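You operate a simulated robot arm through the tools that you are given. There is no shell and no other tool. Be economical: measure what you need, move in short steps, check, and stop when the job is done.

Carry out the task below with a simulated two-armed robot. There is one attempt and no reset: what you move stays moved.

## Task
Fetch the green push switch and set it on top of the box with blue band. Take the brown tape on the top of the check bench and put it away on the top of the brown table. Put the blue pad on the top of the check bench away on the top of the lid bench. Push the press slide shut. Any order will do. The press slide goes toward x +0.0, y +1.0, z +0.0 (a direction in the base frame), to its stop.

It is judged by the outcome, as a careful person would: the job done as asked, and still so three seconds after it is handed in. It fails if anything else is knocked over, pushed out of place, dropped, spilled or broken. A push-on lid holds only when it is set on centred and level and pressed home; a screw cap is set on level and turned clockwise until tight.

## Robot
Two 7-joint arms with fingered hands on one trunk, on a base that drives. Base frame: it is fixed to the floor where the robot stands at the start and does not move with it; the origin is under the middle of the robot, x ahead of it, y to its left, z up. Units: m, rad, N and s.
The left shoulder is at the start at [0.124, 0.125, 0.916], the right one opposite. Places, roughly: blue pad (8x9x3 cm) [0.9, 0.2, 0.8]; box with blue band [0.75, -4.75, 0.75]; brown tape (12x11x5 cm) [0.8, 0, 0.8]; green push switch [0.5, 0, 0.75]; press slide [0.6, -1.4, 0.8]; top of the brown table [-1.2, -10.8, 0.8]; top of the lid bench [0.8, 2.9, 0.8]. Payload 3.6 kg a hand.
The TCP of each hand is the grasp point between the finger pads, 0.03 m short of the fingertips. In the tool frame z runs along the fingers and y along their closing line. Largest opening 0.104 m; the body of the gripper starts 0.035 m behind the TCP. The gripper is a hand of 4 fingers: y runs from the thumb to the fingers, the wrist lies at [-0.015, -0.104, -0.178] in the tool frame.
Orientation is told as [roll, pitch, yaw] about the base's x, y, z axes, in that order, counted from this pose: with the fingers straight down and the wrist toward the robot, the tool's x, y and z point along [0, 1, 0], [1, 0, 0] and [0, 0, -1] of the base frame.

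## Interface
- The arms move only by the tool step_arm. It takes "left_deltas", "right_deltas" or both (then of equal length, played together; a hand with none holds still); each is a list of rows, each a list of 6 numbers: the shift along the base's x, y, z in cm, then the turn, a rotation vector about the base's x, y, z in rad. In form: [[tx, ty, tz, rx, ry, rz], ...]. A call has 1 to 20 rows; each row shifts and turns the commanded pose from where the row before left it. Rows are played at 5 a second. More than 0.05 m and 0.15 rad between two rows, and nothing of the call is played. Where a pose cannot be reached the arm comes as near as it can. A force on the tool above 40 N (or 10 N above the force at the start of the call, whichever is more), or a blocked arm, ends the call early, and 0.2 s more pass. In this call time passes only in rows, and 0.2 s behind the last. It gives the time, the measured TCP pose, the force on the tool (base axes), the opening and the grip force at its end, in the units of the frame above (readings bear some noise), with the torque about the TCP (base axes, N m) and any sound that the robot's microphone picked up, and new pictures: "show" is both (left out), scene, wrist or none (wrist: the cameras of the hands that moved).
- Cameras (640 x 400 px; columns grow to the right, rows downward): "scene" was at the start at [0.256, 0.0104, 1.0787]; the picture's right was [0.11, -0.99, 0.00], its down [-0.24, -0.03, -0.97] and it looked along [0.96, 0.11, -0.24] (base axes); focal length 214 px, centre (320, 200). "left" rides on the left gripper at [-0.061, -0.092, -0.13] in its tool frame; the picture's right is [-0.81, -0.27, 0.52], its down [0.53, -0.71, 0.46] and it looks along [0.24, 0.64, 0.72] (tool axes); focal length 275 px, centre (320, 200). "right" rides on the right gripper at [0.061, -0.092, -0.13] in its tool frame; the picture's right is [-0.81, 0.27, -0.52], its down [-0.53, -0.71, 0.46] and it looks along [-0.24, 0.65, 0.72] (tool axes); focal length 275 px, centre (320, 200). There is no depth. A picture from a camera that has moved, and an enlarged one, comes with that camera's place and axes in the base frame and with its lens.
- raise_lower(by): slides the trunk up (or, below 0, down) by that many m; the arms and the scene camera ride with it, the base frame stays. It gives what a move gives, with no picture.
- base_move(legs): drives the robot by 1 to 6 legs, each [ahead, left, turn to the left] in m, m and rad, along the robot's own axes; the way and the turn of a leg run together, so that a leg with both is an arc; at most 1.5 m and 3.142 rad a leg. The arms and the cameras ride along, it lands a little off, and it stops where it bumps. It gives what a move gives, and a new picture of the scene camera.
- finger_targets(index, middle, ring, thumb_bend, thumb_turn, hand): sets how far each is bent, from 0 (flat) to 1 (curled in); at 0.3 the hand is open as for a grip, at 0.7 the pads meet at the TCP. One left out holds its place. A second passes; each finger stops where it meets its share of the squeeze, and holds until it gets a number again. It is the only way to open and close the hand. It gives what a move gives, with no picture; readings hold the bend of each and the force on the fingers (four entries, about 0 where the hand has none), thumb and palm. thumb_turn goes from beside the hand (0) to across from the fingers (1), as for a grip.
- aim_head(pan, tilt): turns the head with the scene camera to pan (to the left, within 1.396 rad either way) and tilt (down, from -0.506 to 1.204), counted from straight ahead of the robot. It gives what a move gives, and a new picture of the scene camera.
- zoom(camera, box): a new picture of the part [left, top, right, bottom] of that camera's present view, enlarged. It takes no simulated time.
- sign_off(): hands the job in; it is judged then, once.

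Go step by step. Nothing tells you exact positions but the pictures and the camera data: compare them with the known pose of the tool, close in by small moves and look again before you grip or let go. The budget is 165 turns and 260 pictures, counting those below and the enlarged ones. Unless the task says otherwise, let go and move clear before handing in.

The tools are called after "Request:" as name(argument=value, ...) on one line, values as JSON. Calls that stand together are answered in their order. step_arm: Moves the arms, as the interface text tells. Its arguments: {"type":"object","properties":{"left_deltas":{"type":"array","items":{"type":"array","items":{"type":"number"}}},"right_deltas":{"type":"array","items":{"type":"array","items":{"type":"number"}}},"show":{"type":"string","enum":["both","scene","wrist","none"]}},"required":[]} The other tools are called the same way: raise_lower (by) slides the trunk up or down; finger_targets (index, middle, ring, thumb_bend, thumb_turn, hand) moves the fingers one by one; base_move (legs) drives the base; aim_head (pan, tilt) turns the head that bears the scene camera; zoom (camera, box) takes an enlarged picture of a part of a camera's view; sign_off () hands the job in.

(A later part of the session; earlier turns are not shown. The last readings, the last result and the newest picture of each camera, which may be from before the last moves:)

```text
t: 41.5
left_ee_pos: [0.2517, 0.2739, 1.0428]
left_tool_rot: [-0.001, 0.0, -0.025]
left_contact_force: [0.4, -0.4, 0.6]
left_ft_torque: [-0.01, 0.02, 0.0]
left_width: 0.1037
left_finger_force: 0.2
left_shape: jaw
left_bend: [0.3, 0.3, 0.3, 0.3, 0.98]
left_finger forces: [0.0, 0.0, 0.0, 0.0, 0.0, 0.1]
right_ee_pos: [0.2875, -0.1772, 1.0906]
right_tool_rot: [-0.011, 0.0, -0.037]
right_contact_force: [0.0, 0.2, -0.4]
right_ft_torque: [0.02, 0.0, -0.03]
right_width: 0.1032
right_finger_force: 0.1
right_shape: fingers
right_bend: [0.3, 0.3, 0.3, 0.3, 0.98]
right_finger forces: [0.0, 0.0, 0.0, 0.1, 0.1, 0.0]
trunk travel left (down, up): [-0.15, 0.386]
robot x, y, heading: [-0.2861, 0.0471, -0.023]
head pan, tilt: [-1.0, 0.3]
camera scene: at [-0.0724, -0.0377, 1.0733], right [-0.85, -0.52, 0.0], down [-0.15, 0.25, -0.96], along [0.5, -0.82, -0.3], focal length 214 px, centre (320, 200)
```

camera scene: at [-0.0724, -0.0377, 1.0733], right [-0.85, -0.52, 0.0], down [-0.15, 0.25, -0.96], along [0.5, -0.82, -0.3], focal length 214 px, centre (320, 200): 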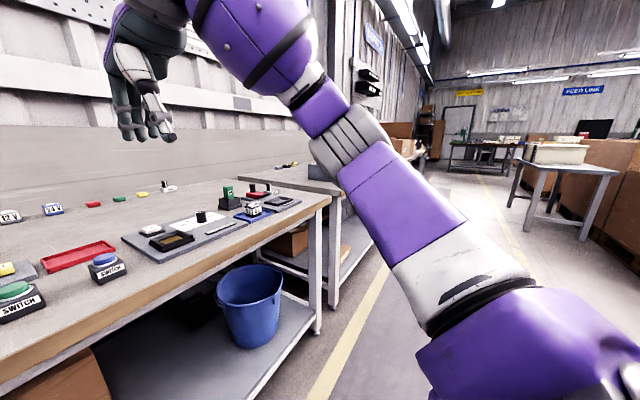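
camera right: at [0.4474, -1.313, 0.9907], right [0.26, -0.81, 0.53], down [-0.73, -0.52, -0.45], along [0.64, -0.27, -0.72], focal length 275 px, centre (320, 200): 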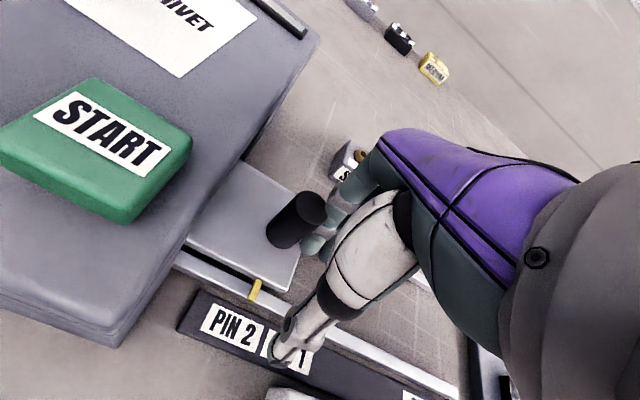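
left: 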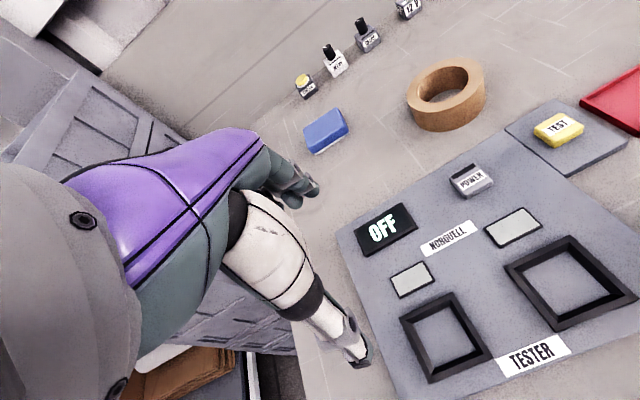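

Press is hidden from here, I'll check it when passing. Now drive up to the check bench for the pad and tape.

Request:
base_move(legs=[[0.36, 0, 0.023]])

Request:
aim_head(pan=0.15, tilt=0.5)

```text
t: 43.9
left_ee_pos: [0.6094, 0.2846, 1.043]
left_tool_rot: [0.0, 0.001, 0.005]
left_contact_force: [-0.2, -0.5, 0.8]
left_ft_torque: [0.02, -0.01, -0.01]
left_width: 0.1038
left_finger_force: 0.1
left_shape: jaw
left_bend: [0.3, 0.3, 0.3, 0.3, 0.98]
left_finger forces: [0.0, 0.0, 0.0, 0.0, 0.0, 0.1]
right_ee_pos: [0.656, -0.1642, 1.0898]
right_tool_rot: [-0.01, 0.001, -0.011]
right_contact_force: [-0.3, -0.7, 0.2]
right_ft_torque: [-0.05, 0.01, -0.01]
right_width: 0.1031
right_finger_force: 0.1
right_shape: fingers
right_bend: [0.3, 0.3, 0.3, 0.3, 0.98]
right_finger forces: [0.0, 0.0, 0.0, 0.0, 0.0, 0.0]
trunk travel left (down, up): [-0.15, 0.386]
robot x, y, heading: [0.0816, 0.0409, 0.005]
head pan, tilt: [-1.0, 0.3]
camera scene: at [0.2935, -0.0352, 1.0732], right [-0.84, -0.54, 0.0], down [-0.16, 0.25, -0.96], along [0.52, -0.8, -0.3], focal length 214 px, centre (320, 200)
```

scene: 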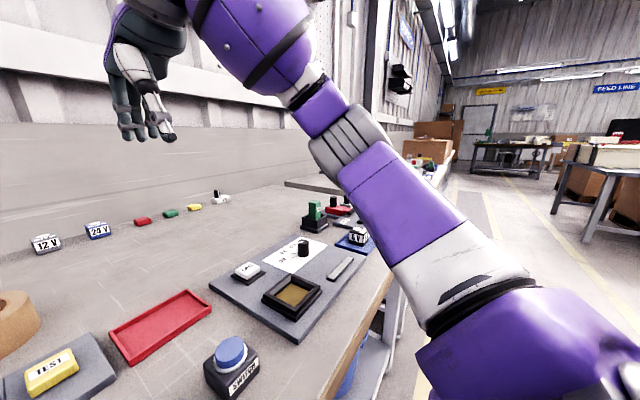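

```text
t: 45.2
left_ee_pos: [0.6075, 0.2846, 1.0439]
left_tool_rot: [0.0, 0.0, 0.006]
left_contact_force: [-0.1, -0.2, 0.2]
left_ft_torque: [-0.03, 0.04, 0.0]
left_width: 0.1036
left_finger_force: 0.1
left_shape: jaw
left_bend: [0.3, 0.3, 0.3, 0.3, 0.98]
left_finger forces: [0.0, 0.1, 0.1, 0.0, 0.0, 0.1]
right_ee_pos: [0.6572, -0.1648, 1.0899]
right_tool_rot: [-0.011, 0.0, -0.011]
right_contact_force: [-0.8, 0.1, 0.8]
right_ft_torque: [0.01, -0.01, -0.05]
right_width: 0.1027
right_finger_force: 0.1
right_shape: fingers
right_bend: [0.3, 0.3, 0.3, 0.3, 0.98]
right_finger forces: [0.0, 0.1, 0.1, 0.1, 0.0, 0.1]
trunk travel left (down, up): [-0.15, 0.386]
robot x, y, heading: [0.0797, 0.0431, 0.0]
head pan, tilt: [0.15, 0.499]
camera scene: at [0.3322, 0.057, 1.0549], right [0.15, -0.99, 0.0], down [-0.47, -0.07, -0.88], along [0.87, 0.13, -0.48], focal length 214 px, centre (320, 200)
```

scene: 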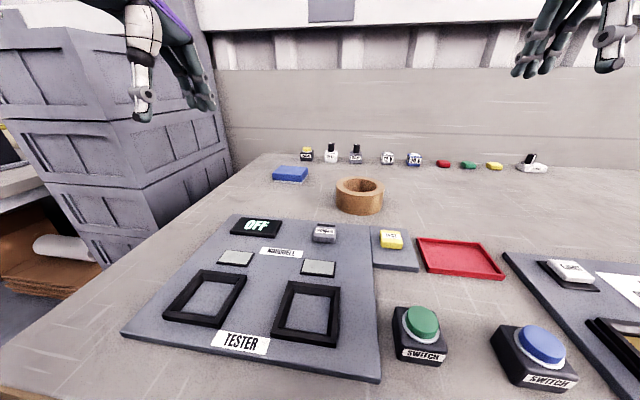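

Tape is at about (0.86, 0.03), pad about (0.99, 0.26) – the pad is slightly out of reach. Inch forward.

Request:
base_move(legs=[[0.07, 0, 0], [0.05, 0, 0]])

```text
t: 46.8
left_ee_pos: [0.7283, 0.2863, 1.0433]
left_tool_rot: [0.0, 0.0, 0.002]
left_contact_force: [-1.1, 0.9, -0.8]
left_ft_torque: [0.01, 0.04, 0.02]
left_width: 0.1037
left_finger_force: 0.1
left_shape: jaw
left_bend: [0.3, 0.3, 0.3, 0.3, 0.98]
left_finger forces: [0.0, 0.0, 0.0, 0.1, 0.0, 0.0]
right_ee_pos: [0.7763, -0.1643, 1.0893]
right_tool_rot: [-0.009, 0.002, -0.011]
right_contact_force: [-0.7, -0.1, -0.4]
right_ft_torque: [-0.02, 0.02, -0.01]
right_width: 0.1031
right_finger_force: 0.1
right_shape: fingers
right_bend: [0.3, 0.3, 0.3, 0.3, 0.98]
right_finger forces: [0.1, 0.1, 0.0, 0.1, 0.0, 0.0]
trunk travel left (down, up): [-0.15, 0.386]
robot x, y, heading: [0.1986, 0.0448, 0.003]
head pan, tilt: [0.15, 0.499]
camera scene: at [0.4524, 0.0576, 1.0546], right [0.15, -0.99, 0.0], down [-0.47, -0.07, -0.88], along [0.87, 0.14, -0.48], focal length 214 px, centre (320, 200)
```

scene: 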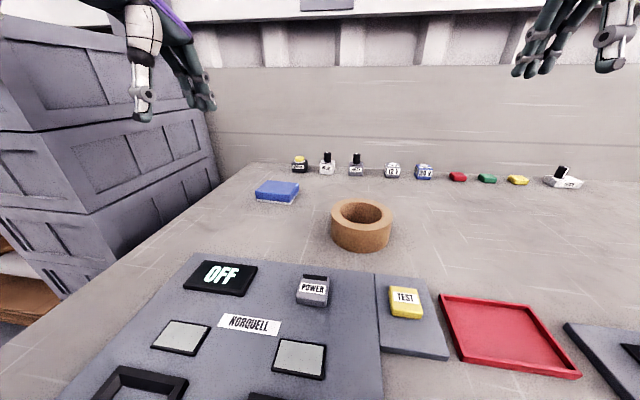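

Good position. I bring the left hand above the pad at roughly (0.985, 0.267) and check with its wrist camera.

Request:
step_arm(left_deltas=[[4, -0.3, -2, 0, 0, 0], [4, -0.3, -2, 0, 0, 0], [4, -0.3, -2, 0, 0, 0], [4, -0.3, -2, 0, 0, 0], [4, -0.3, -2, 0, 0, 0], [4, -0.4, -2, 0, 0, 0]])

```text
t: 48.2
left_ee_pos: [0.9705, 0.2676, 0.9225]
left_tool_rot: [0.001, 0.0, 0.004]
left_contact_force: [0.5, -1.0, 0.1]
left_ft_torque: [0.01, 0.02, -0.02]
left_width: 0.1037
left_finger_force: 0.0
left_shape: jaw
left_bend: [0.3, 0.3, 0.3, 0.3, 0.98]
left_finger forces: [0.0, 0.0, 0.1, 0.1, 0.0, 0.0]
right_ee_pos: [0.7764, -0.1645, 1.0892]
right_tool_rot: [-0.008, 0.0, -0.01]
right_contact_force: [-0.5, -0.2, 0.3]
right_ft_torque: [0.02, 0.0, -0.01]
right_width: 0.1031
right_finger_force: 0.0
right_shape: fingers
right_bend: [0.3, 0.3, 0.3, 0.3, 0.98]
right_finger forces: [0.0, 0.0, 0.0, 0.1, 0.0, 0.0]
trunk travel left (down, up): [-0.15, 0.386]
robot x, y, heading: [0.197, 0.043, 0.004]
head pan, tilt: [0.15, 0.499]
camera scene: at [0.4518, 0.0573, 1.0548], right [0.15, -0.99, 0.0], down [-0.47, -0.07, -0.88], along [0.87, 0.14, -0.48], focal length 214 px, centre (320, 200)
camera left: at [0.8786, 0.2077, 1.0529], right [-0.27, -0.81, -0.52], down [-0.71, 0.53, -0.46], along [0.64, 0.25, -0.72], focal length 275 px, centre (320, 200)
```

scene: 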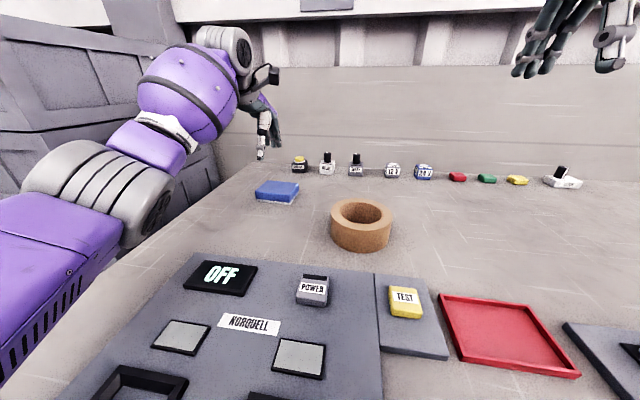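
left: 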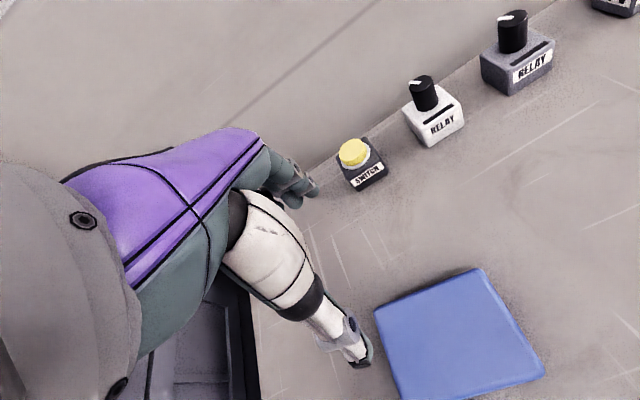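

From the wrist camera, the pad (8 cm along x) centre is about (0.913, 0.24) with its top near z 0.81, turned about -0.065 rad. I'll shift over it and lower partway.

Request:
step_arm(left_deltas=[[-3, -1.4, 0, 0, 0, -0.03], [-2.7, -1.3, -1, 0, 0, -0.035], [0, 0, -3, 0, 0, 0]])

```text
t: 49.0
left_ee_pos: [0.9096, 0.2394, 0.8874]
left_tool_rot: [0.0, -0.007, -0.061]
left_contact_force: [0.4, 0.1, -0.4]
left_ft_torque: [-0.04, 0.02, 0.01]
left_width: 0.1037
left_finger_force: 0.1
left_shape: jaw
left_bend: [0.3, 0.3, 0.3, 0.3, 0.98]
left_finger forces: [0.1, 0.1, 0.1, 0.1, 0.1, 0.1]
right_ee_pos: [0.7746, -0.1651, 1.091]
right_tool_rot: [-0.01, 0.0, -0.01]
right_contact_force: [0.3, 0.5, -0.7]
right_ft_torque: [-0.01, -0.03, 0.01]
right_width: 0.1034
right_finger_force: 0.1
right_shape: fingers
right_bend: [0.3, 0.3, 0.3, 0.3, 0.98]
right_finger forces: [0.0, 0.0, 0.1, 0.0, 0.1, 0.0]
trunk travel left (down, up): [-0.15, 0.386]
robot x, y, heading: [0.1961, 0.0395, 0.003]
head pan, tilt: [0.15, 0.499]
camera scene: at [0.4511, 0.0572, 1.0555], right [0.15, -0.99, 0.0], down [-0.47, -0.07, -0.88], along [0.87, 0.14, -0.48], focal length 214 px, centre (320, 200)
camera left: at [0.8151, 0.1851, 1.0168], right [-0.32, -0.79, -0.52], down [-0.68, 0.57, -0.46], along [0.66, 0.2, -0.72], focal length 275 px, centre (320, 200)
```

scene: 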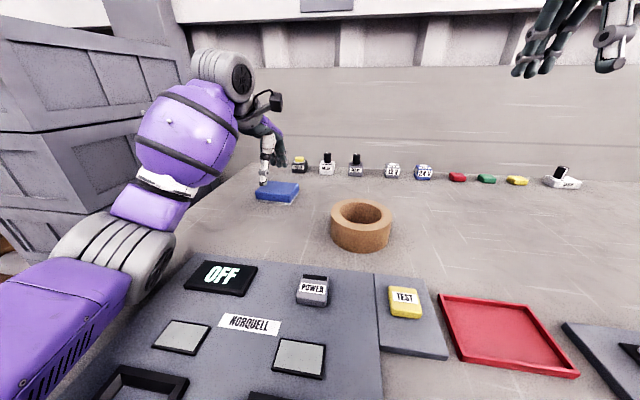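
left: 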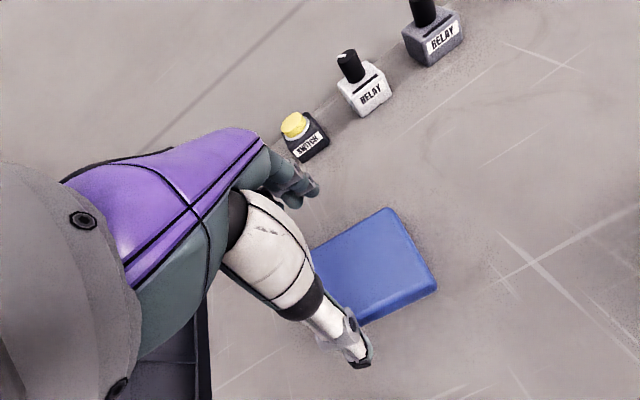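

The pad's centre is near (0.92, 0.237). Nudge and lower toward the pad sides.

Request:
step_arm(left_deltas=[[0.9, -0.2, -2, 0, 0.006, 0], [0, 0, -2, 0, 0, 0], [0, 0, -1.5, 0, 0, 0], [0, 0, -1, 0, 0, 0]])

```text
t: 50.0
left_ee_pos: [0.9237, 0.2509, 0.9142]
left_tool_rot: [0.015, -0.155, -0.042]
left_contact_force: [0.2, -0.1, -0.6]
left_ft_torque: [-0.01, 0.0, 0.01]
left_width: 0.1038
left_finger_force: 0.1
left_shape: jaw
left_bend: [0.3, 0.3, 0.3, 0.3, 0.98]
left_finger forces: [0.0, 0.0, 0.0, 0.0, 0.0, 0.0]
right_ee_pos: [0.7712, -0.1639, 1.0886]
right_tool_rot: [-0.009, -0.003, -0.006]
right_contact_force: [-0.6, -0.9, 0.0]
right_ft_torque: [-0.02, 0.02, -0.01]
right_width: 0.103
right_finger_force: 0.0
right_shape: fingers
right_bend: [0.3, 0.3, 0.3, 0.3, 0.98]
right_finger forces: [0.0, 0.0, 0.1, 0.1, 0.1, 0.0]
trunk travel left (down, up): [-0.15, 0.386]
robot x, y, heading: [0.201, 0.0419, 0.003]
head pan, tilt: [0.15, 0.499]
stopped in row 4 (left hand): the arm was blocked; the commanded pose is now the measured one
camera scene: at [0.4469, 0.0578, 1.0541], right [0.16, -0.99, 0.0], down [-0.47, -0.07, -0.88], along [0.87, 0.14, -0.47], focal length 214 px, centre (320, 200)
camera left: at [0.8105, 0.1926, 1.0277], right [-0.22, -0.79, -0.57], down [-0.61, 0.57, -0.55], along [0.76, 0.22, -0.61], focal length 275 px, centre (320, 200)
```

scene: 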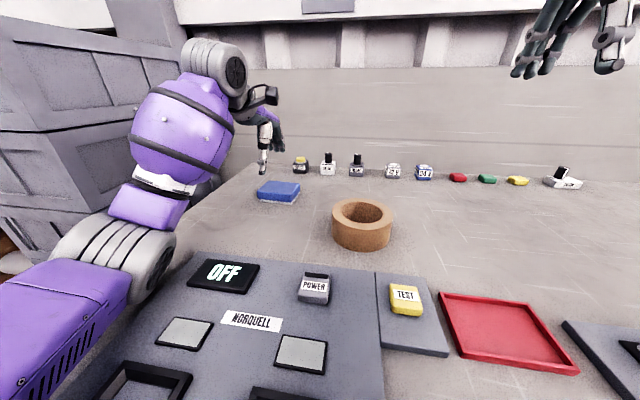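
left: 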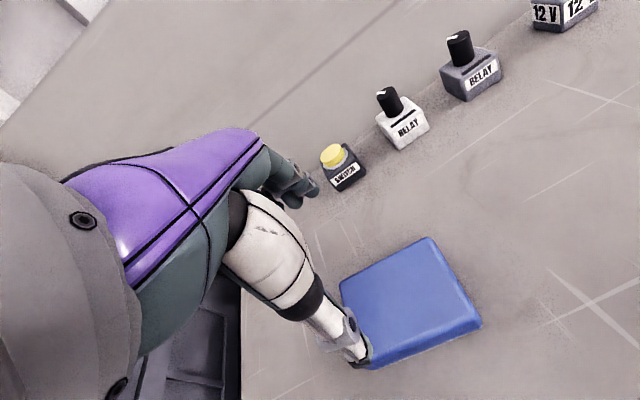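

The left arm was blocked – most likely its low elbow meeting the bench edge. I'll raise the trunk so the elbow clears, then come down again.

Request:
raise_lower(by=0.2)

Request:
step_arm(left_deltas=[[0, 0, 0, 0, 0.07, -0.01], [0, 0, 0, 0, 0.08, -0.01]])

```text
t: 52.2
left_ee_pos: [0.9277, 0.2483, 1.1068]
left_tool_rot: [0.012, -0.139, -0.047]
left_contact_force: [0.4, 0.2, 0.1]
left_ft_torque: [0.03, -0.01, 0.04]
left_width: 0.1035
left_finger_force: 0.1
left_shape: jaw
left_bend: [0.3, 0.3, 0.3, 0.3, 0.98]
left_finger forces: [0.0, 0.1, 0.1, 0.0, 0.0, 0.0]
right_ee_pos: [0.7765, -0.1634, 1.2896]
right_tool_rot: [-0.012, 0.002, -0.007]
right_contact_force: [-0.6, 0.1, -0.4]
right_ft_torque: [0.02, -0.03, 0.0]
right_width: 0.1031
right_finger_force: 0.0
right_shape: fingers
right_bend: [0.3, 0.3, 0.3, 0.3, 0.98]
right_finger forces: [0.0, 0.1, 0.0, 0.0, 0.0, 0.0]
trunk travel left (down, up): [-0.35, 0.186]
robot x, y, heading: [0.1996, 0.0426, 0.004]
head pan, tilt: [0.15, 0.499]
```

```text
t: 52.8
left_ee_pos: [0.9275, 0.2478, 1.1067]
left_tool_rot: [0.003, 0.01, -0.067]
left_contact_force: [0.2, -0.8, 0.7]
left_ft_torque: [-0.01, 0.0, 0.02]
left_width: 0.1039
left_finger_force: 0.0
left_shape: jaw
left_bend: [0.3, 0.3, 0.3, 0.3, 0.98]
left_finger forces: [0.1, 0.1, 0.0, 0.1, 0.0, 0.1]
right_ee_pos: [0.776, -0.1618, 1.2892]
right_tool_rot: [-0.011, -0.001, -0.01]
right_contact_force: [-0.4, 0.0, -0.1]
right_ft_torque: [0.03, -0.03, 0.04]
right_width: 0.1034
right_finger_force: 0.1
right_shape: fingers
right_bend: [0.3, 0.3, 0.3, 0.3, 0.98]
right_finger forces: [0.0, 0.0, 0.0, 0.0, 0.0, 0.0]
trunk travel left (down, up): [-0.35, 0.186]
robot x, y, heading: [0.1974, 0.0406, 0.007]
head pan, tilt: [0.15, 0.499]
camera scene: at [0.3954, 0.0582, 1.2627], right [0.16, -0.99, 0.0], down [-0.47, -0.07, -0.88], along [0.87, 0.14, -0.48], focal length 214 px, centre (320, 200)
camera left: at [0.8335, 0.1934, 1.2379], right [-0.33, -0.79, -0.52], down [-0.68, 0.58, -0.45], along [0.65, 0.2, -0.73], focal length 275 px, centre (320, 200)
```

scene: 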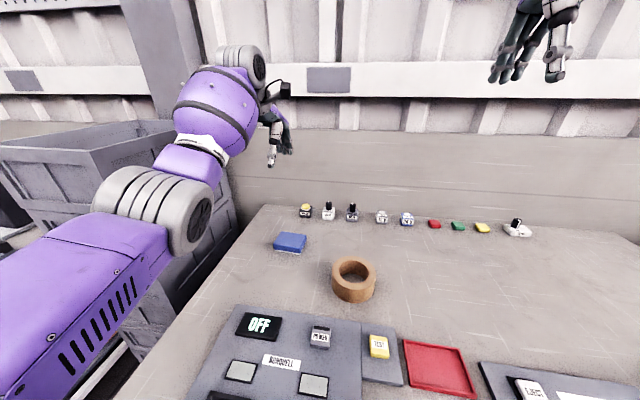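
left: 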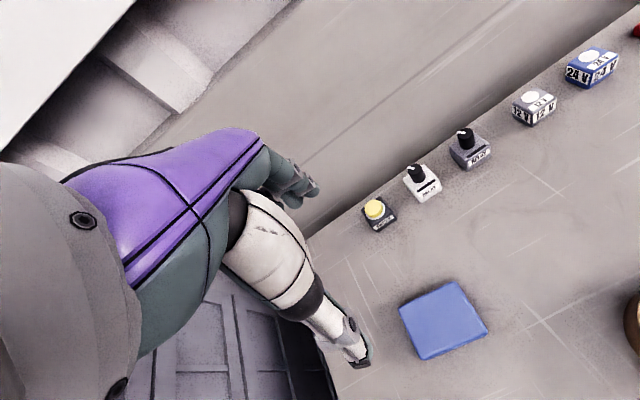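

The pad centre by wrist views is (0.914, 0.231). Coming down from the raised trunk.

Request:
step_arm(left_deltas=[[-1.3, -1.6, -4, 0, -0.01, 0], [0, 0, -5, 0, 0, 0], [0, 0, -5, 0, 0, 0], [0, 0, -5, 0, 0, 0], [0, 0, -5, 0, 0, 0]])

```text
t: 54.0
left_ee_pos: [0.9157, 0.2332, 0.8673]
left_tool_rot: [0.003, -0.002, -0.068]
left_contact_force: [0.0, 0.6, -0.1]
left_ft_torque: [-0.03, 0.0, 0.03]
left_width: 0.1037
left_finger_force: 0.0
left_shape: jaw
left_bend: [0.3, 0.3, 0.3, 0.3, 0.98]
left_finger forces: [0.0, 0.1, 0.0, 0.0, 0.0, 0.0]
right_ee_pos: [0.7764, -0.162, 1.2899]
right_tool_rot: [-0.009, -0.002, -0.008]
right_contact_force: [0.2, 0.2, 0.1]
right_ft_torque: [0.03, -0.03, -0.01]
right_width: 0.1032
right_finger_force: 0.1
right_shape: fingers
right_bend: [0.3, 0.3, 0.3, 0.3, 0.98]
right_finger forces: [0.1, 0.1, 0.0, 0.0, 0.0, 0.0]
trunk travel left (down, up): [-0.35, 0.186]
robot x, y, heading: [0.1957, 0.0419, 0.002]
head pan, tilt: [0.15, 0.499]
camera scene: at [0.3958, 0.0586, 1.2626], right [0.16, -0.99, 0.0], down [-0.47, -0.07, -0.88], along [0.87, 0.14, -0.48], focal length 214 px, centre (320, 200)
camera left: at [0.8199, 0.1787, 0.9969], right [-0.33, -0.79, -0.52], down [-0.68, 0.58, -0.45], along [0.66, 0.2, -0.72], focal length 275 px, centre (320, 200)
```

scene: 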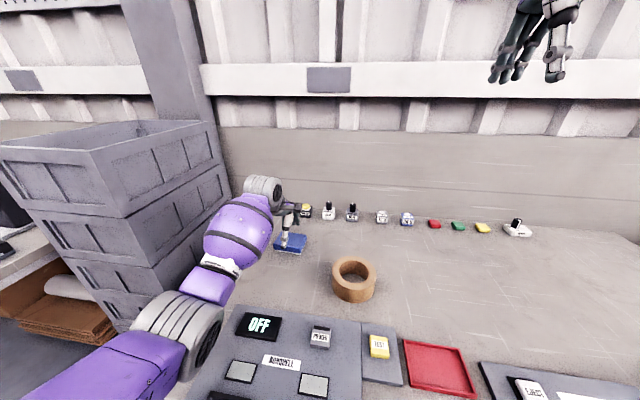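
left: 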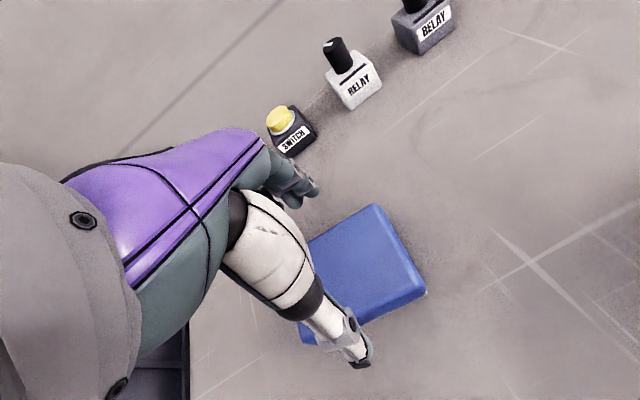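

Small correction (+0.8, +0.8 cm, slight yaw), then descend with the pad between thumb and fingers.

Request:
step_arm(left_deltas=[[0.8, 0.7, 0, 0, 0, -0.03], [0, 0, -1.5, 0, 0, 0], [0, 0, -1.5, 0, 0, 0], [0, 0, -1, 0, 0, 0]], show="wrist")

```text
t: 55.0
left_ee_pos: [0.9218, 0.2383, 0.83]
left_tool_rot: [0.006, -0.007, -0.097]
left_contact_force: [-1.5, 0.2, 6.0]
left_ft_torque: [0.01, -0.32, 0.06]
left_width: 0.1034
left_finger_force: 0.1
left_shape: jaw
left_bend: [0.3, 0.3, 0.3, 0.29, 0.98]
left_finger forces: [0.0, 6.2, 0.0, 0.0, 0.3, 0.0]
right_ee_pos: [0.7763, -0.1619, 1.2906]
right_tool_rot: [-0.009, 0.0, -0.008]
right_contact_force: [0.4, 0.9, 0.3]
right_ft_torque: [0.01, 0.01, 0.01]
right_width: 0.1032
right_finger_force: 0.0
right_shape: fingers
right_bend: [0.3, 0.3, 0.3, 0.3, 0.98]
right_finger forces: [0.0, 0.0, 0.1, 0.0, 0.0, 0.0]
trunk travel left (down, up): [-0.35, 0.186]
robot x, y, heading: [0.2003, 0.0442, 0.0]
head pan, tilt: [0.15, 0.499]
camera left: at [0.8245, 0.1866, 0.9591], right [-0.35, -0.78, -0.52], down [-0.66, 0.6, -0.46], along [0.67, 0.18, -0.72], focal length 275 px, centre (320, 200)
```

left: 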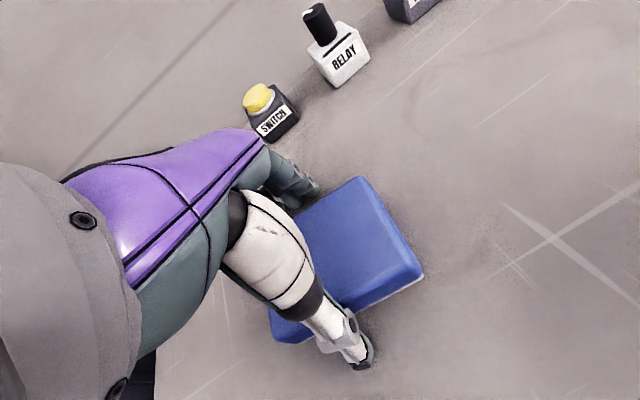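

The middle finger touched the pad's top. Lifting slightly, opening the fingers a bit more and shifting forward.

Request:
step_arm(left_deltas=[[0, 0, 1.5, 0, 0, 0], [0.6, 0, 0, 0, 0, 0]], show="none")

Request:
finger_targets(hand="left", index=0.22, middle=0.22, ring=0.22)

Request:
step_arm(left_deltas=[[0, 0, -1.5, 0, 0, 0], [0, 0, -1, 0, 0, 0]])

```text
t: 55.6
left_ee_pos: [0.9287, 0.2386, 0.8419]
left_tool_rot: [0.005, 0.001, -0.096]
left_contact_force: [0.3, 0.1, 0.6]
left_ft_torque: [-0.01, 0.02, 0.01]
left_width: 0.1038
left_finger_force: 0.0
left_shape: jaw
left_bend: [0.3, 0.3, 0.3, 0.3, 0.98]
left_finger forces: [0.0, 0.0, 0.1, 0.0, 0.3, 0.1]
right_ee_pos: [0.7763, -0.1638, 1.2897]
right_tool_rot: [-0.01, 0.0, -0.009]
right_contact_force: [0.1, -0.4, 0.4]
right_ft_torque: [0.0, 0.05, -0.03]
right_width: 0.103
right_finger_force: 0.0
right_shape: fingers
right_bend: [0.3, 0.3, 0.3, 0.3, 0.98]
right_finger forces: [0.1, 0.1, 0.0, 0.0, 0.0, 0.1]
trunk travel left (down, up): [-0.35, 0.186]
robot x, y, heading: [0.1984, 0.0446, 0.005]
head pan, tilt: [0.15, 0.499]
```

```text
t: 56.6
left_ee_pos: [0.9288, 0.2398, 0.8423]
left_tool_rot: [0.006, -0.001, -0.097]
left_contact_force: [0.3, -0.8, -0.3]
left_ft_torque: [-0.01, 0.04, -0.01]
left_width: 0.115
left_finger_force: 0.2
left_shape: fingers
left_bend: [0.22, 0.22, 0.22, 0.3, 0.98]
left_finger forces: [0.1, 0.1, 0.0, 0.0, 0.3, 0.0]
right_ee_pos: [0.7767, -0.1633, 1.2898]
right_tool_rot: [-0.01, 0.0, -0.009]
right_contact_force: [0.6, -0.2, 0.0]
right_ft_torque: [-0.01, 0.01, 0.02]
right_width: 0.1031
right_finger_force: 0.0
right_shape: fingers
right_bend: [0.3, 0.3, 0.3, 0.3, 0.98]
right_finger forces: [0.1, 0.0, 0.0, 0.0, 0.1, 0.0]
trunk travel left (down, up): [-0.35, 0.186]
robot x, y, heading: [0.1975, 0.045, 0.007]
head pan, tilt: [0.15, 0.499]
```

```text
t: 57.2
left_ee_pos: [0.9295, 0.237, 0.8255]
left_tool_rot: [0.005, -0.016, -0.096]
left_contact_force: [3.1, -0.8, 26.3]
left_ft_torque: [0.16, 0.83, 0.12]
left_width: 0.1182
left_finger_force: 13.3
left_shape: fingers
left_bend: [0.22, 0.22, 0.22, 0.27, 0.98]
left_finger forces: [0.1, 5.6, 0.0, 0.0, 21.3, 0.1]
right_ee_pos: [0.7733, -0.1639, 1.2914]
right_tool_rot: [-0.009, -0.002, -0.008]
right_contact_force: [0.3, -0.1, 0.3]
right_ft_torque: [-0.01, 0.01, 0.0]
right_width: 0.1033
right_finger_force: 0.0
right_shape: fingers
right_bend: [0.3, 0.3, 0.3, 0.3, 0.98]
right_finger forces: [0.0, 0.0, 0.0, 0.0, 0.0, 0.0]
trunk travel left (down, up): [-0.35, 0.186]
robot x, y, heading: [0.1982, 0.0437, 0.005]
head pan, tilt: [0.15, 0.499]
camera scene: at [0.3931, 0.0576, 1.2634], right [0.16, -0.99, 0.0], down [-0.47, -0.07, -0.88], along [0.87, 0.14, -0.48], focal length 214 px, centre (320, 200)
camera left: at [0.8304, 0.186, 0.9536], right [-0.34, -0.78, -0.53], down [-0.65, 0.6, -0.46], along [0.68, 0.18, -0.71], focal length 275 px, centre (320, 200)
```

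scene: 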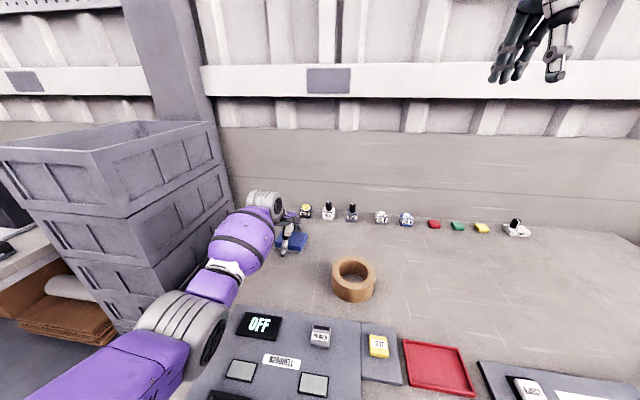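
left: 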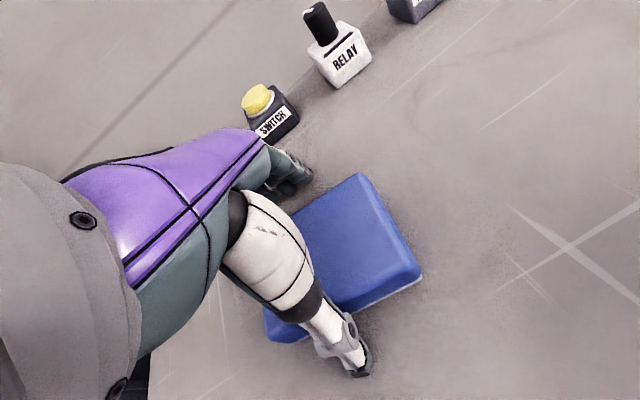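

Thumb and middle finger bear load; I need to see whether they touch the bench or the pad.

Request:
zoom(camera="left", box=[220, 130, 460, 390])

Request:
zoom(camera="scene", box=[240, 180, 340, 270])

```text
1.54 times, centred on (340, 260) of left
camera zoom: at [0.8304, 0.186, 0.9536], right [-0.34, -0.78, -0.53], down [-0.65, 0.6, -0.46], along [0.68, 0.18, -0.71], focal length 424 px, centre (289, 108)
```

zoom: 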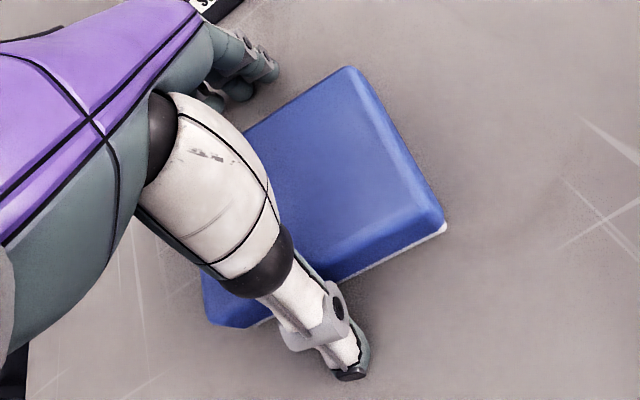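

```text
4.44 times, centred on (290, 225) of scene
camera zoom: at [0.3931, 0.0576, 1.2634], right [0.16, -0.99, 0.0], down [-0.47, -0.07, -0.88], along [0.87, 0.14, -0.48], focal length 953 px, centre (453, 89)
```

zoom: 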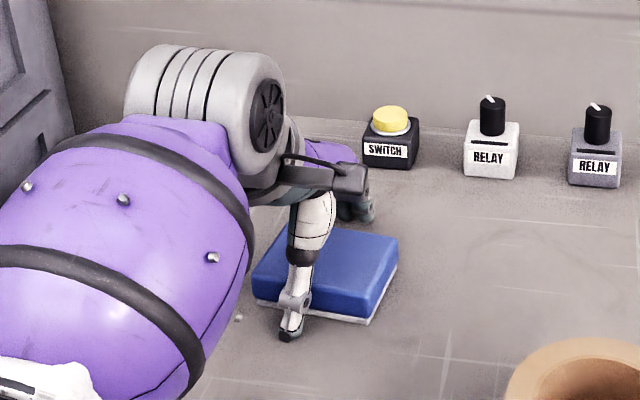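

Thumb and fingers straddle the pad and rest on the bench (bench top ≈ 0.795). Lift 7 mm and close.

Request:
step_arm(left_deltas=[[-0.5, 0, 0.9, 0, 0.015, 0]], show="none")

Request:
finger_targets(hand="left", index=0.6, middle=0.6, ring=0.6, thumb_bend=0.6)

Request:
zoom(camera="left", box=[160, 100, 480, 400])

```text
t: 57.6
left_ee_pos: [0.922, 0.2369, 0.8261]
left_tool_rot: [0.004, 0.014, -0.098]
left_contact_force: [6.8, 0.4, 12.8]
left_ft_torque: [0.03, 0.18, -0.03]
left_width: 0.112
left_finger_force: 6.3
left_shape: fingers
left_bend: [0.22, 0.21, 0.22, 0.32, 0.98]
left_finger forces: [0.1, 2.5, 0.1, 0.1, 9.7, 0.0]
right_ee_pos: [0.7763, -0.1635, 1.2897]
right_tool_rot: [-0.009, 0.0, -0.009]
right_contact_force: [-0.5, 0.1, -0.2]
right_ft_torque: [0.03, 0.01, 0.01]
right_width: 0.1031
right_finger_force: 0.1
right_shape: fingers
right_bend: [0.3, 0.3, 0.3, 0.3, 0.98]
right_finger forces: [0.0, 0.0, 0.0, 0.0, 0.0, 0.0]
trunk travel left (down, up): [-0.35, 0.186]
robot x, y, heading: [0.1967, 0.0445, 0.009]
head pan, tilt: [0.15, 0.499]
```

```text
t: 58.6
left_ee_pos: [0.9241, 0.2387, 0.8302]
left_tool_rot: [0.005, 0.003, -0.099]
left_contact_force: [6.4, 1.1, 23.5]
left_ft_torque: [-0.06, -1.12, -0.11]
left_width: 0.0709
left_finger_force: 25.6
left_shape: fingers
left_bend: [0.38, 0.32, 0.46, 0.49, 0.96]
left_finger forces: [14.2, 11.5, 7.7, 0.0, 17.9, 0.1]
right_ee_pos: [0.7758, -0.1632, 1.2911]
right_tool_rot: [-0.009, -0.003, -0.01]
right_contact_force: [-0.5, 0.0, -0.1]
right_ft_torque: [0.02, -0.03, -0.02]
right_width: 0.103
right_finger_force: 0.0
right_shape: fingers
right_bend: [0.3, 0.3, 0.3, 0.3, 0.98]
right_finger forces: [0.0, 0.0, 0.0, 0.0, 0.0, 0.0]
trunk travel left (down, up): [-0.35, 0.186]
robot x, y, heading: [0.1976, 0.0454, 0.009]
head pan, tilt: [0.15, 0.499]
```

```text
1.33 times, centred on (320, 250) of left
camera zoom: at [0.8273, 0.186, 0.9616], right [-0.35, -0.78, -0.52], down [-0.66, 0.6, -0.45], along [0.66, 0.18, -0.73], focal length 367 px, centre (320, 133)
```

zoom: 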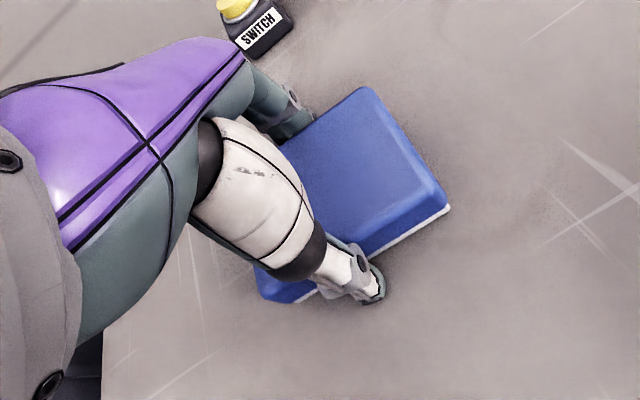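

Pad gripped. Lift slowly and check.

Request:
step_arm(left_deltas=[[0, 0, 1, 0, 0, 0], [0, 0, 2, 0, 0, 0], [0, 0, 3, 0, 0, 0], [0, 0, 4, 0, 0, 0]])

```text
t: 59.6
left_ee_pos: [0.9221, 0.2374, 0.9257]
left_tool_rot: [0.003, 0.015, -0.097]
left_contact_force: [1.0, 0.1, -0.1]
left_ft_torque: [0.02, 0.0, -0.01]
left_width: 0.0681
left_finger_force: 18.1
left_shape: fingers
left_bend: [0.38, 0.39, 0.47, 0.5, 0.96]
left_finger forces: [10.6, 0.0, 7.2, 0.0, 18.0, 0.0]
right_ee_pos: [0.7757, -0.1624, 1.2898]
right_tool_rot: [-0.008, 0.001, -0.009]
right_contact_force: [-0.1, 0.3, 0.9]
right_ft_torque: [-0.04, -0.03, 0.01]
right_width: 0.1032
right_finger_force: 0.1
right_shape: fingers
right_bend: [0.3, 0.3, 0.3, 0.3, 0.98]
right_finger forces: [0.0, 0.0, 0.0, 0.1, 0.1, 0.0]
trunk travel left (down, up): [-0.35, 0.186]
robot x, y, heading: [0.2014, 0.0464, 0.004]
head pan, tilt: [0.15, 0.499]
camera scene: at [0.3953, 0.0582, 1.2627], right [0.16, -0.99, 0.0], down [-0.47, -0.07, -0.88], along [0.87, 0.14, -0.48], focal length 214 px, centre (320, 200)
camera left: at [0.8284, 0.1853, 1.0576], right [-0.36, -0.78, -0.52], down [-0.66, 0.6, -0.44], along [0.65, 0.18, -0.73], focal length 275 px, centre (320, 200)
```

scene: 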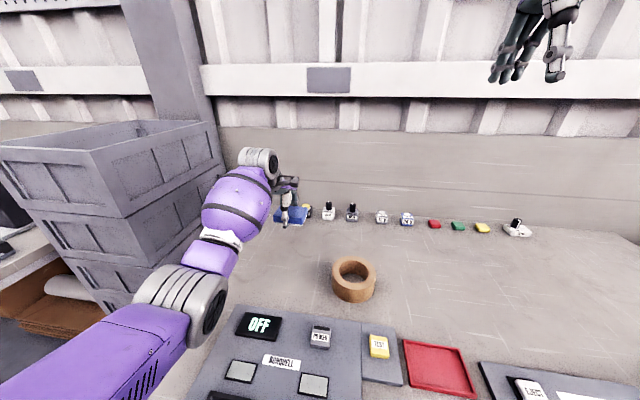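
left: 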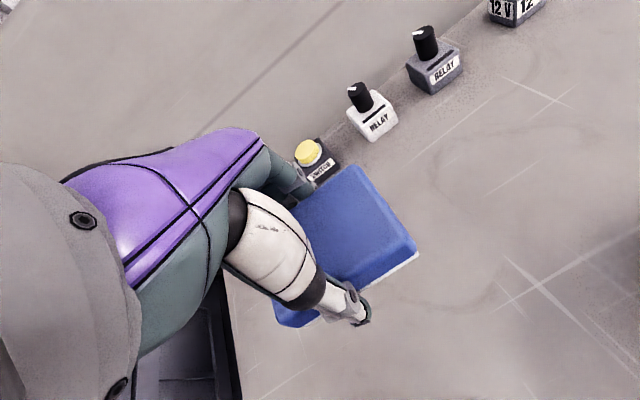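

Pad is held. Raise and retract the left hand, and send the right hand over the far wall of the tape (thumb into the hole, fingers outside); tape centre ≈ (0.805, 0.037).

Request:
step_arm(left_deltas=[[0, 0, 4, 0, 0, 0], [0, 0, 4, 0, 0, 0], [-3, 0.5, 3, 0, 0, 0], [-3, 0.5, 2, 0, 0, 0], [-3, 1, 2, 0, 0, 0], [-3, 1, 2, 0, 0, 0], [-3, 1, 0, 0, 0, 0], [-3, 1, 0, 0, 0, 0]], right_deltas=[[0, 2.5, -4, 0, 0, 0], [0, 2.5, -4, 0, 0, 0], [1, 2.5, -4, 0, 0, 0], [1, 2.5, -4, 0, 0, 0], [1, 2.5, -4, 0, 0, 0], [1, 2.5, -4, 0, 0, 0], [1.5, 2.5, -3.5, 0, 0, 0], [1.5, 2.3, -3, 0, 0, 0]])

```text
t: 61.4
left_ee_pos: [0.7444, 0.2908, 1.0956]
left_tool_rot: [0.002, 0.015, -0.097]
left_contact_force: [-0.2, -0.2, -1.0]
left_ft_torque: [0.01, 0.03, 0.03]
left_width: 0.0678
left_finger_force: 17.6
left_shape: fingers
left_bend: [0.39, 0.39, 0.47, 0.5, 0.95]
left_finger forces: [10.5, 0.0, 7.1, 0.0, 17.9, 0.0]
right_ee_pos: [0.8471, 0.037, 0.983]
right_tool_rot: [-0.01, -0.001, -0.007]
right_contact_force: [0.2, 0.2, 0.1]
right_ft_torque: [-0.03, 0.04, 0.0]
right_width: 0.1029
right_finger_force: 0.0
right_shape: fingers
right_bend: [0.3, 0.3, 0.3, 0.3, 0.98]
right_finger forces: [0.1, 0.0, 0.0, 0.0, 0.1, 0.1]
trunk travel left (down, up): [-0.35, 0.186]
robot x, y, heading: [0.1998, 0.0419, 0.006]
head pan, tilt: [0.15, 0.499]
camera scene: at [0.3952, 0.0594, 1.2627], right [0.16, -0.99, 0.0], down [-0.47, -0.07, -0.88], along [0.87, 0.14, -0.48], focal length 214 px, centre (320, 200)
camera right: at [0.7551, 0.099, 1.1143], right [0.27, -0.81, 0.53], down [-0.72, -0.53, -0.45], along [0.64, -0.26, -0.72], focal length 275 px, centre (320, 200)
camera left: at [0.65, 0.2391, 1.2273], right [-0.36, -0.78, -0.52], down [-0.66, 0.6, -0.44], along [0.65, 0.18, -0.73], focal length 275 px, centre (320, 200)
```

scene: 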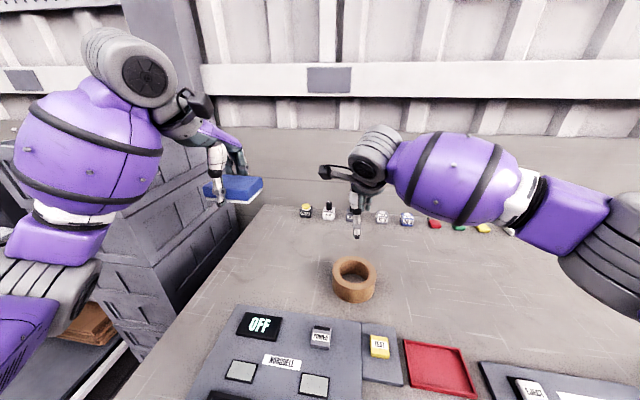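
right: 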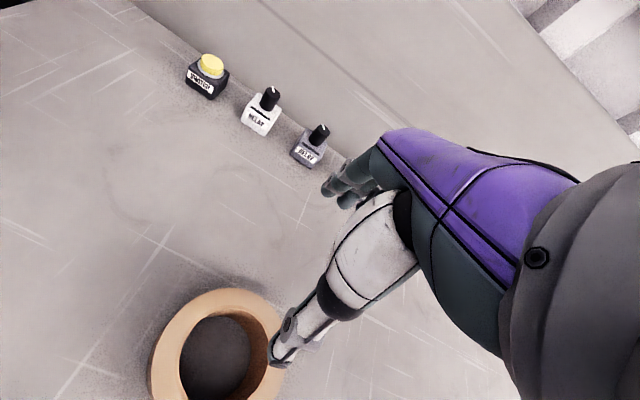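
left: 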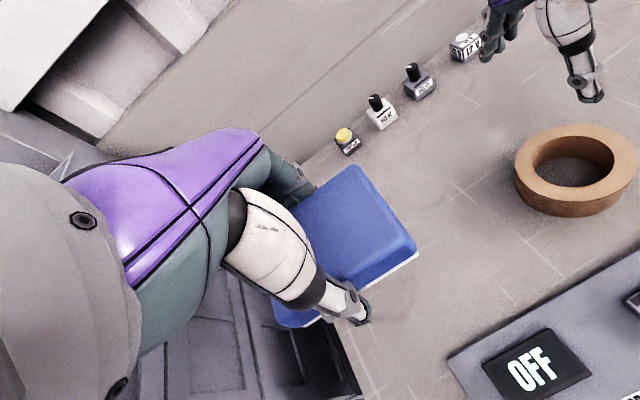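

Both wrist cameras put the tape centre at (0.783, 0.035). Shift back 1.4 cm and lower partway.

Request:
step_arm(right_deltas=[[-1.4, -0.2, -3, 0.005, 0, 0], [0, 0, -4, 0, 0, 0]])

```text
t: 62.0
left_ee_pos: [0.746, 0.2895, 1.0952]
left_tool_rot: [0.003, 0.014, -0.098]
left_contact_force: [-0.7, -0.4, -0.3]
left_ft_torque: [0.02, -0.02, -0.01]
left_width: 0.068
left_finger_force: 17.5
left_shape: fingers
left_bend: [0.39, 0.39, 0.47, 0.5, 0.95]
left_finger forces: [10.5, 0.0, 7.1, 0.0, 17.9, 0.0]
right_ee_pos: [0.8334, 0.0327, 0.9145]
right_tool_rot: [-0.007, -0.001, -0.008]
right_contact_force: [0.1, 0.3, -0.5]
right_ft_torque: [0.0, -0.01, 0.01]
right_width: 0.1031
right_finger_force: 0.1
right_shape: fingers
right_bend: [0.3, 0.3, 0.3, 0.3, 0.98]
right_finger forces: [0.1, 0.0, 0.0, 0.0, 0.0, 0.0]
trunk travel left (down, up): [-0.35, 0.186]
robot x, y, heading: [0.2024, 0.0462, 0.008]
head pan, tilt: [0.15, 0.499]
camera scene: at [0.396, 0.0584, 1.2626], right [0.16, -0.99, 0.0], down [-0.47, -0.07, -0.88], along [0.87, 0.14, -0.48], focal length 214 px, centre (320, 200)
camera right: at [0.7426, 0.0943, 1.0458], right [0.27, -0.81, 0.52], down [-0.72, -0.53, -0.45], along [0.64, -0.25, -0.72], focal length 275 px, centre (320, 200)
```

scene: 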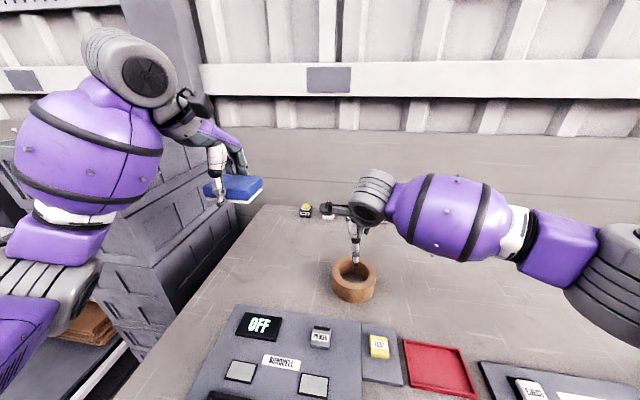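
right: 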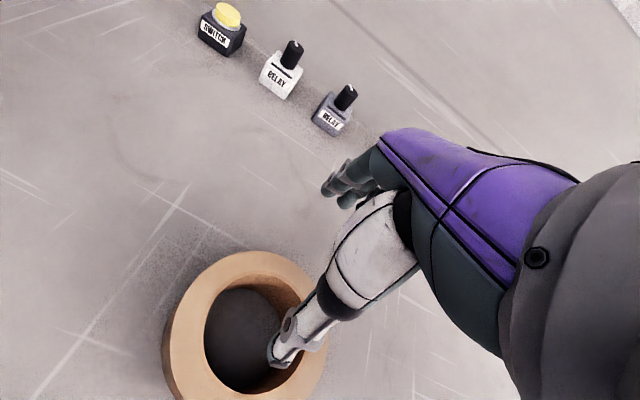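

Thumb is heading into the hole. Lower further with a small +y correction.

Request:
step_arm(right_deltas=[[0, 0.6, -2.5, 0, 0, 0], [0, 0, -2, 0, 0, 0], [0, 0, -1.5, 0, 0, 0], [0, 0, -1, 0, 0, 0]])

```text
t: 63.0
left_ee_pos: [0.7473, 0.2899, 1.0959]
left_tool_rot: [0.003, 0.015, -0.098]
left_contact_force: [0.1, 0.5, -1.8]
left_ft_torque: [-0.01, -0.01, 0.03]
left_width: 0.0682
left_finger_force: 17.5
left_shape: fingers
left_bend: [0.39, 0.39, 0.47, 0.5, 0.95]
left_finger forces: [10.5, 0.0, 7.1, 0.1, 17.7, 0.0]
right_ee_pos: [0.8322, 0.0391, 0.8457]
right_tool_rot: [-0.004, -0.001, -0.008]
right_contact_force: [0.4, -0.5, 0.5]
right_ft_torque: [-0.02, 0.03, 0.01]
right_width: 0.1032
right_finger_force: 0.0
right_shape: fingers
right_bend: [0.3, 0.3, 0.3, 0.3, 0.98]
right_finger forces: [0.0, 0.0, 0.0, 0.0, 0.0, 0.1]
trunk travel left (down, up): [-0.35, 0.186]
robot x, y, heading: [0.1962, 0.0445, 0.005]
head pan, tilt: [0.15, 0.499]
camera scene: at [0.3956, 0.0584, 1.2626], right [0.16, -0.99, 0.0], down [-0.47, -0.07, -0.88], along [0.87, 0.14, -0.48], focal length 214 px, centre (320, 200)
camera right: at [0.7403, 0.1009, 0.9761], right [0.27, -0.81, 0.52], down [-0.72, -0.53, -0.45], along [0.64, -0.25, -0.72], focal length 275 px, centre (320, 200)
```

scene: 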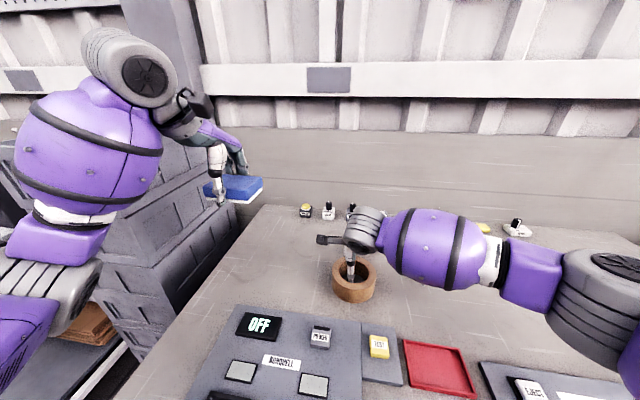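
right: 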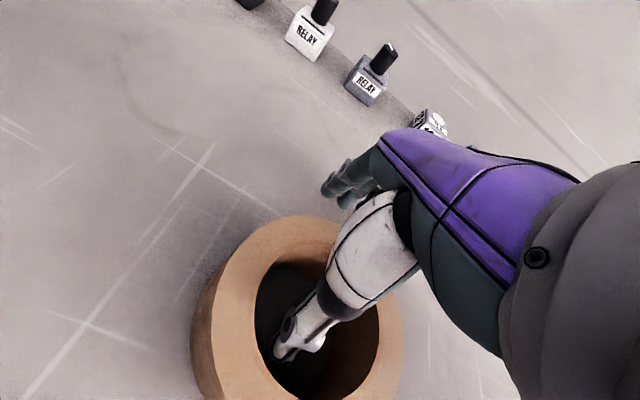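

Thumb inside, fingers outside. Lower a touch and close.

Request:
step_arm(right_deltas=[[0, 0, -0.6, 0, 0, 0]], show="none")

Request:
finger_targets(hand="right", index=0.7, middle=0.7, ring=0.7, thumb_bend=0.7)

Request:
step_arm(right_deltas=[[0, 0, 1, 0, 0, 0], [0, 0, 2, 0, 0, 0], [0, 0, 3, 0, 0, 0]])

```text
t: 63.4
left_ee_pos: [0.7456, 0.2895, 1.0961]
left_tool_rot: [0.005, 0.015, -0.098]
left_contact_force: [-0.3, -0.2, -1.1]
left_ft_torque: [0.01, -0.02, 0.04]
left_width: 0.0682
left_finger_force: 17.7
left_shape: fingers
left_bend: [0.39, 0.39, 0.47, 0.5, 0.95]
left_finger forces: [10.5, 0.1, 7.0, 0.1, 17.9, 0.0]
right_ee_pos: [0.8324, 0.039, 0.8397]
right_tool_rot: [-0.006, -0.001, -0.009]
right_contact_force: [0.2, 0.1, -0.4]
right_ft_torque: [0.04, 0.0, 0.04]
right_width: 0.1034
right_finger_force: 0.1
right_shape: fingers
right_bend: [0.3, 0.3, 0.3, 0.3, 0.98]
right_finger forces: [0.1, 0.0, 0.0, 0.0, 0.1, 0.0]
trunk travel left (down, up): [-0.35, 0.186]
robot x, y, heading: [0.1996, 0.0436, 0.005]
head pan, tilt: [0.15, 0.499]
```

```text
t: 64.4
left_ee_pos: [0.7463, 0.2894, 1.0951]
left_tool_rot: [0.003, 0.012, -0.097]
left_contact_force: [0.8, -1.2, -0.9]
left_ft_torque: [0.04, 0.07, -0.02]
left_width: 0.0683
left_finger_force: 17.8
left_shape: fingers
left_bend: [0.39, 0.39, 0.47, 0.5, 0.95]
left_finger forces: [10.5, 0.0, 7.0, 0.1, 17.8, 0.0]
right_ee_pos: [0.8332, 0.0384, 0.8393]
right_tool_rot: [-0.004, -0.001, -0.01]
right_contact_force: [0.7, -0.2, -0.2]
right_ft_torque: [0.01, 0.0, 0.01]
right_width: 0.014
right_finger_force: 4.9
right_shape: fingers
right_bend: [0.66, 0.68, 0.7, 0.65, 0.97]
right_finger forces: [3.2, 1.9, 0.2, 0.1, 5.3, 0.0]
trunk travel left (down, up): [-0.35, 0.186]
robot x, y, heading: [0.2011, 0.044, 0.0]
head pan, tilt: [0.15, 0.499]
```

```text
t: 65.2
left_ee_pos: [0.7458, 0.2896, 1.096]
left_tool_rot: [0.004, 0.014, -0.097]
left_contact_force: [-0.2, 0.4, -1.0]
left_ft_torque: [0.03, -0.02, 0.03]
left_width: 0.0681
left_finger_force: 17.4
left_shape: fingers
left_bend: [0.39, 0.39, 0.47, 0.5, 0.95]
left_finger forces: [10.5, 0.0, 7.1, 0.0, 17.9, 0.0]
right_ee_pos: [0.8313, 0.04, 0.8975]
right_tool_rot: [-0.008, 0.0, -0.009]
right_contact_force: [-0.2, 0.7, -1.6]
right_ft_torque: [0.01, -0.07, -0.01]
right_width: 0.0141
right_finger_force: 5.7
right_shape: fingers
right_bend: [0.66, 0.68, 0.7, 0.65, 0.96]
right_finger forces: [3.9, 1.7, 0.0, 0.0, 5.8, 0.0]
trunk travel left (down, up): [-0.35, 0.186]
robot x, y, heading: [0.1964, 0.0465, 0.004]
head pan, tilt: [0.15, 0.499]
camera scene: at [0.3954, 0.0585, 1.2627], right [0.16, -0.99, 0.0], down [-0.47, -0.07, -0.88], along [0.87, 0.14, -0.48], focal length 214 px, centre (320, 200)
camera right: at [0.74, 0.1009, 1.0298], right [0.27, -0.81, 0.52], down [-0.72, -0.53, -0.45], along [0.64, -0.25, -0.72], focal length 275 px, centre (320, 200)
```

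scene: 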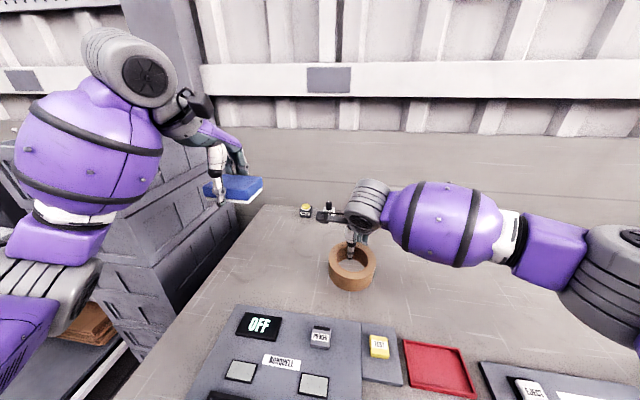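
right: 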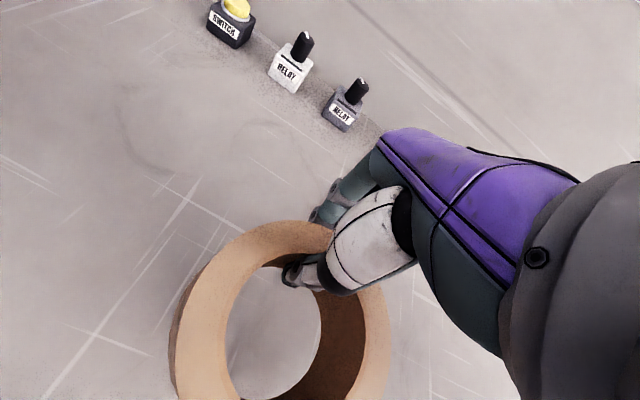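

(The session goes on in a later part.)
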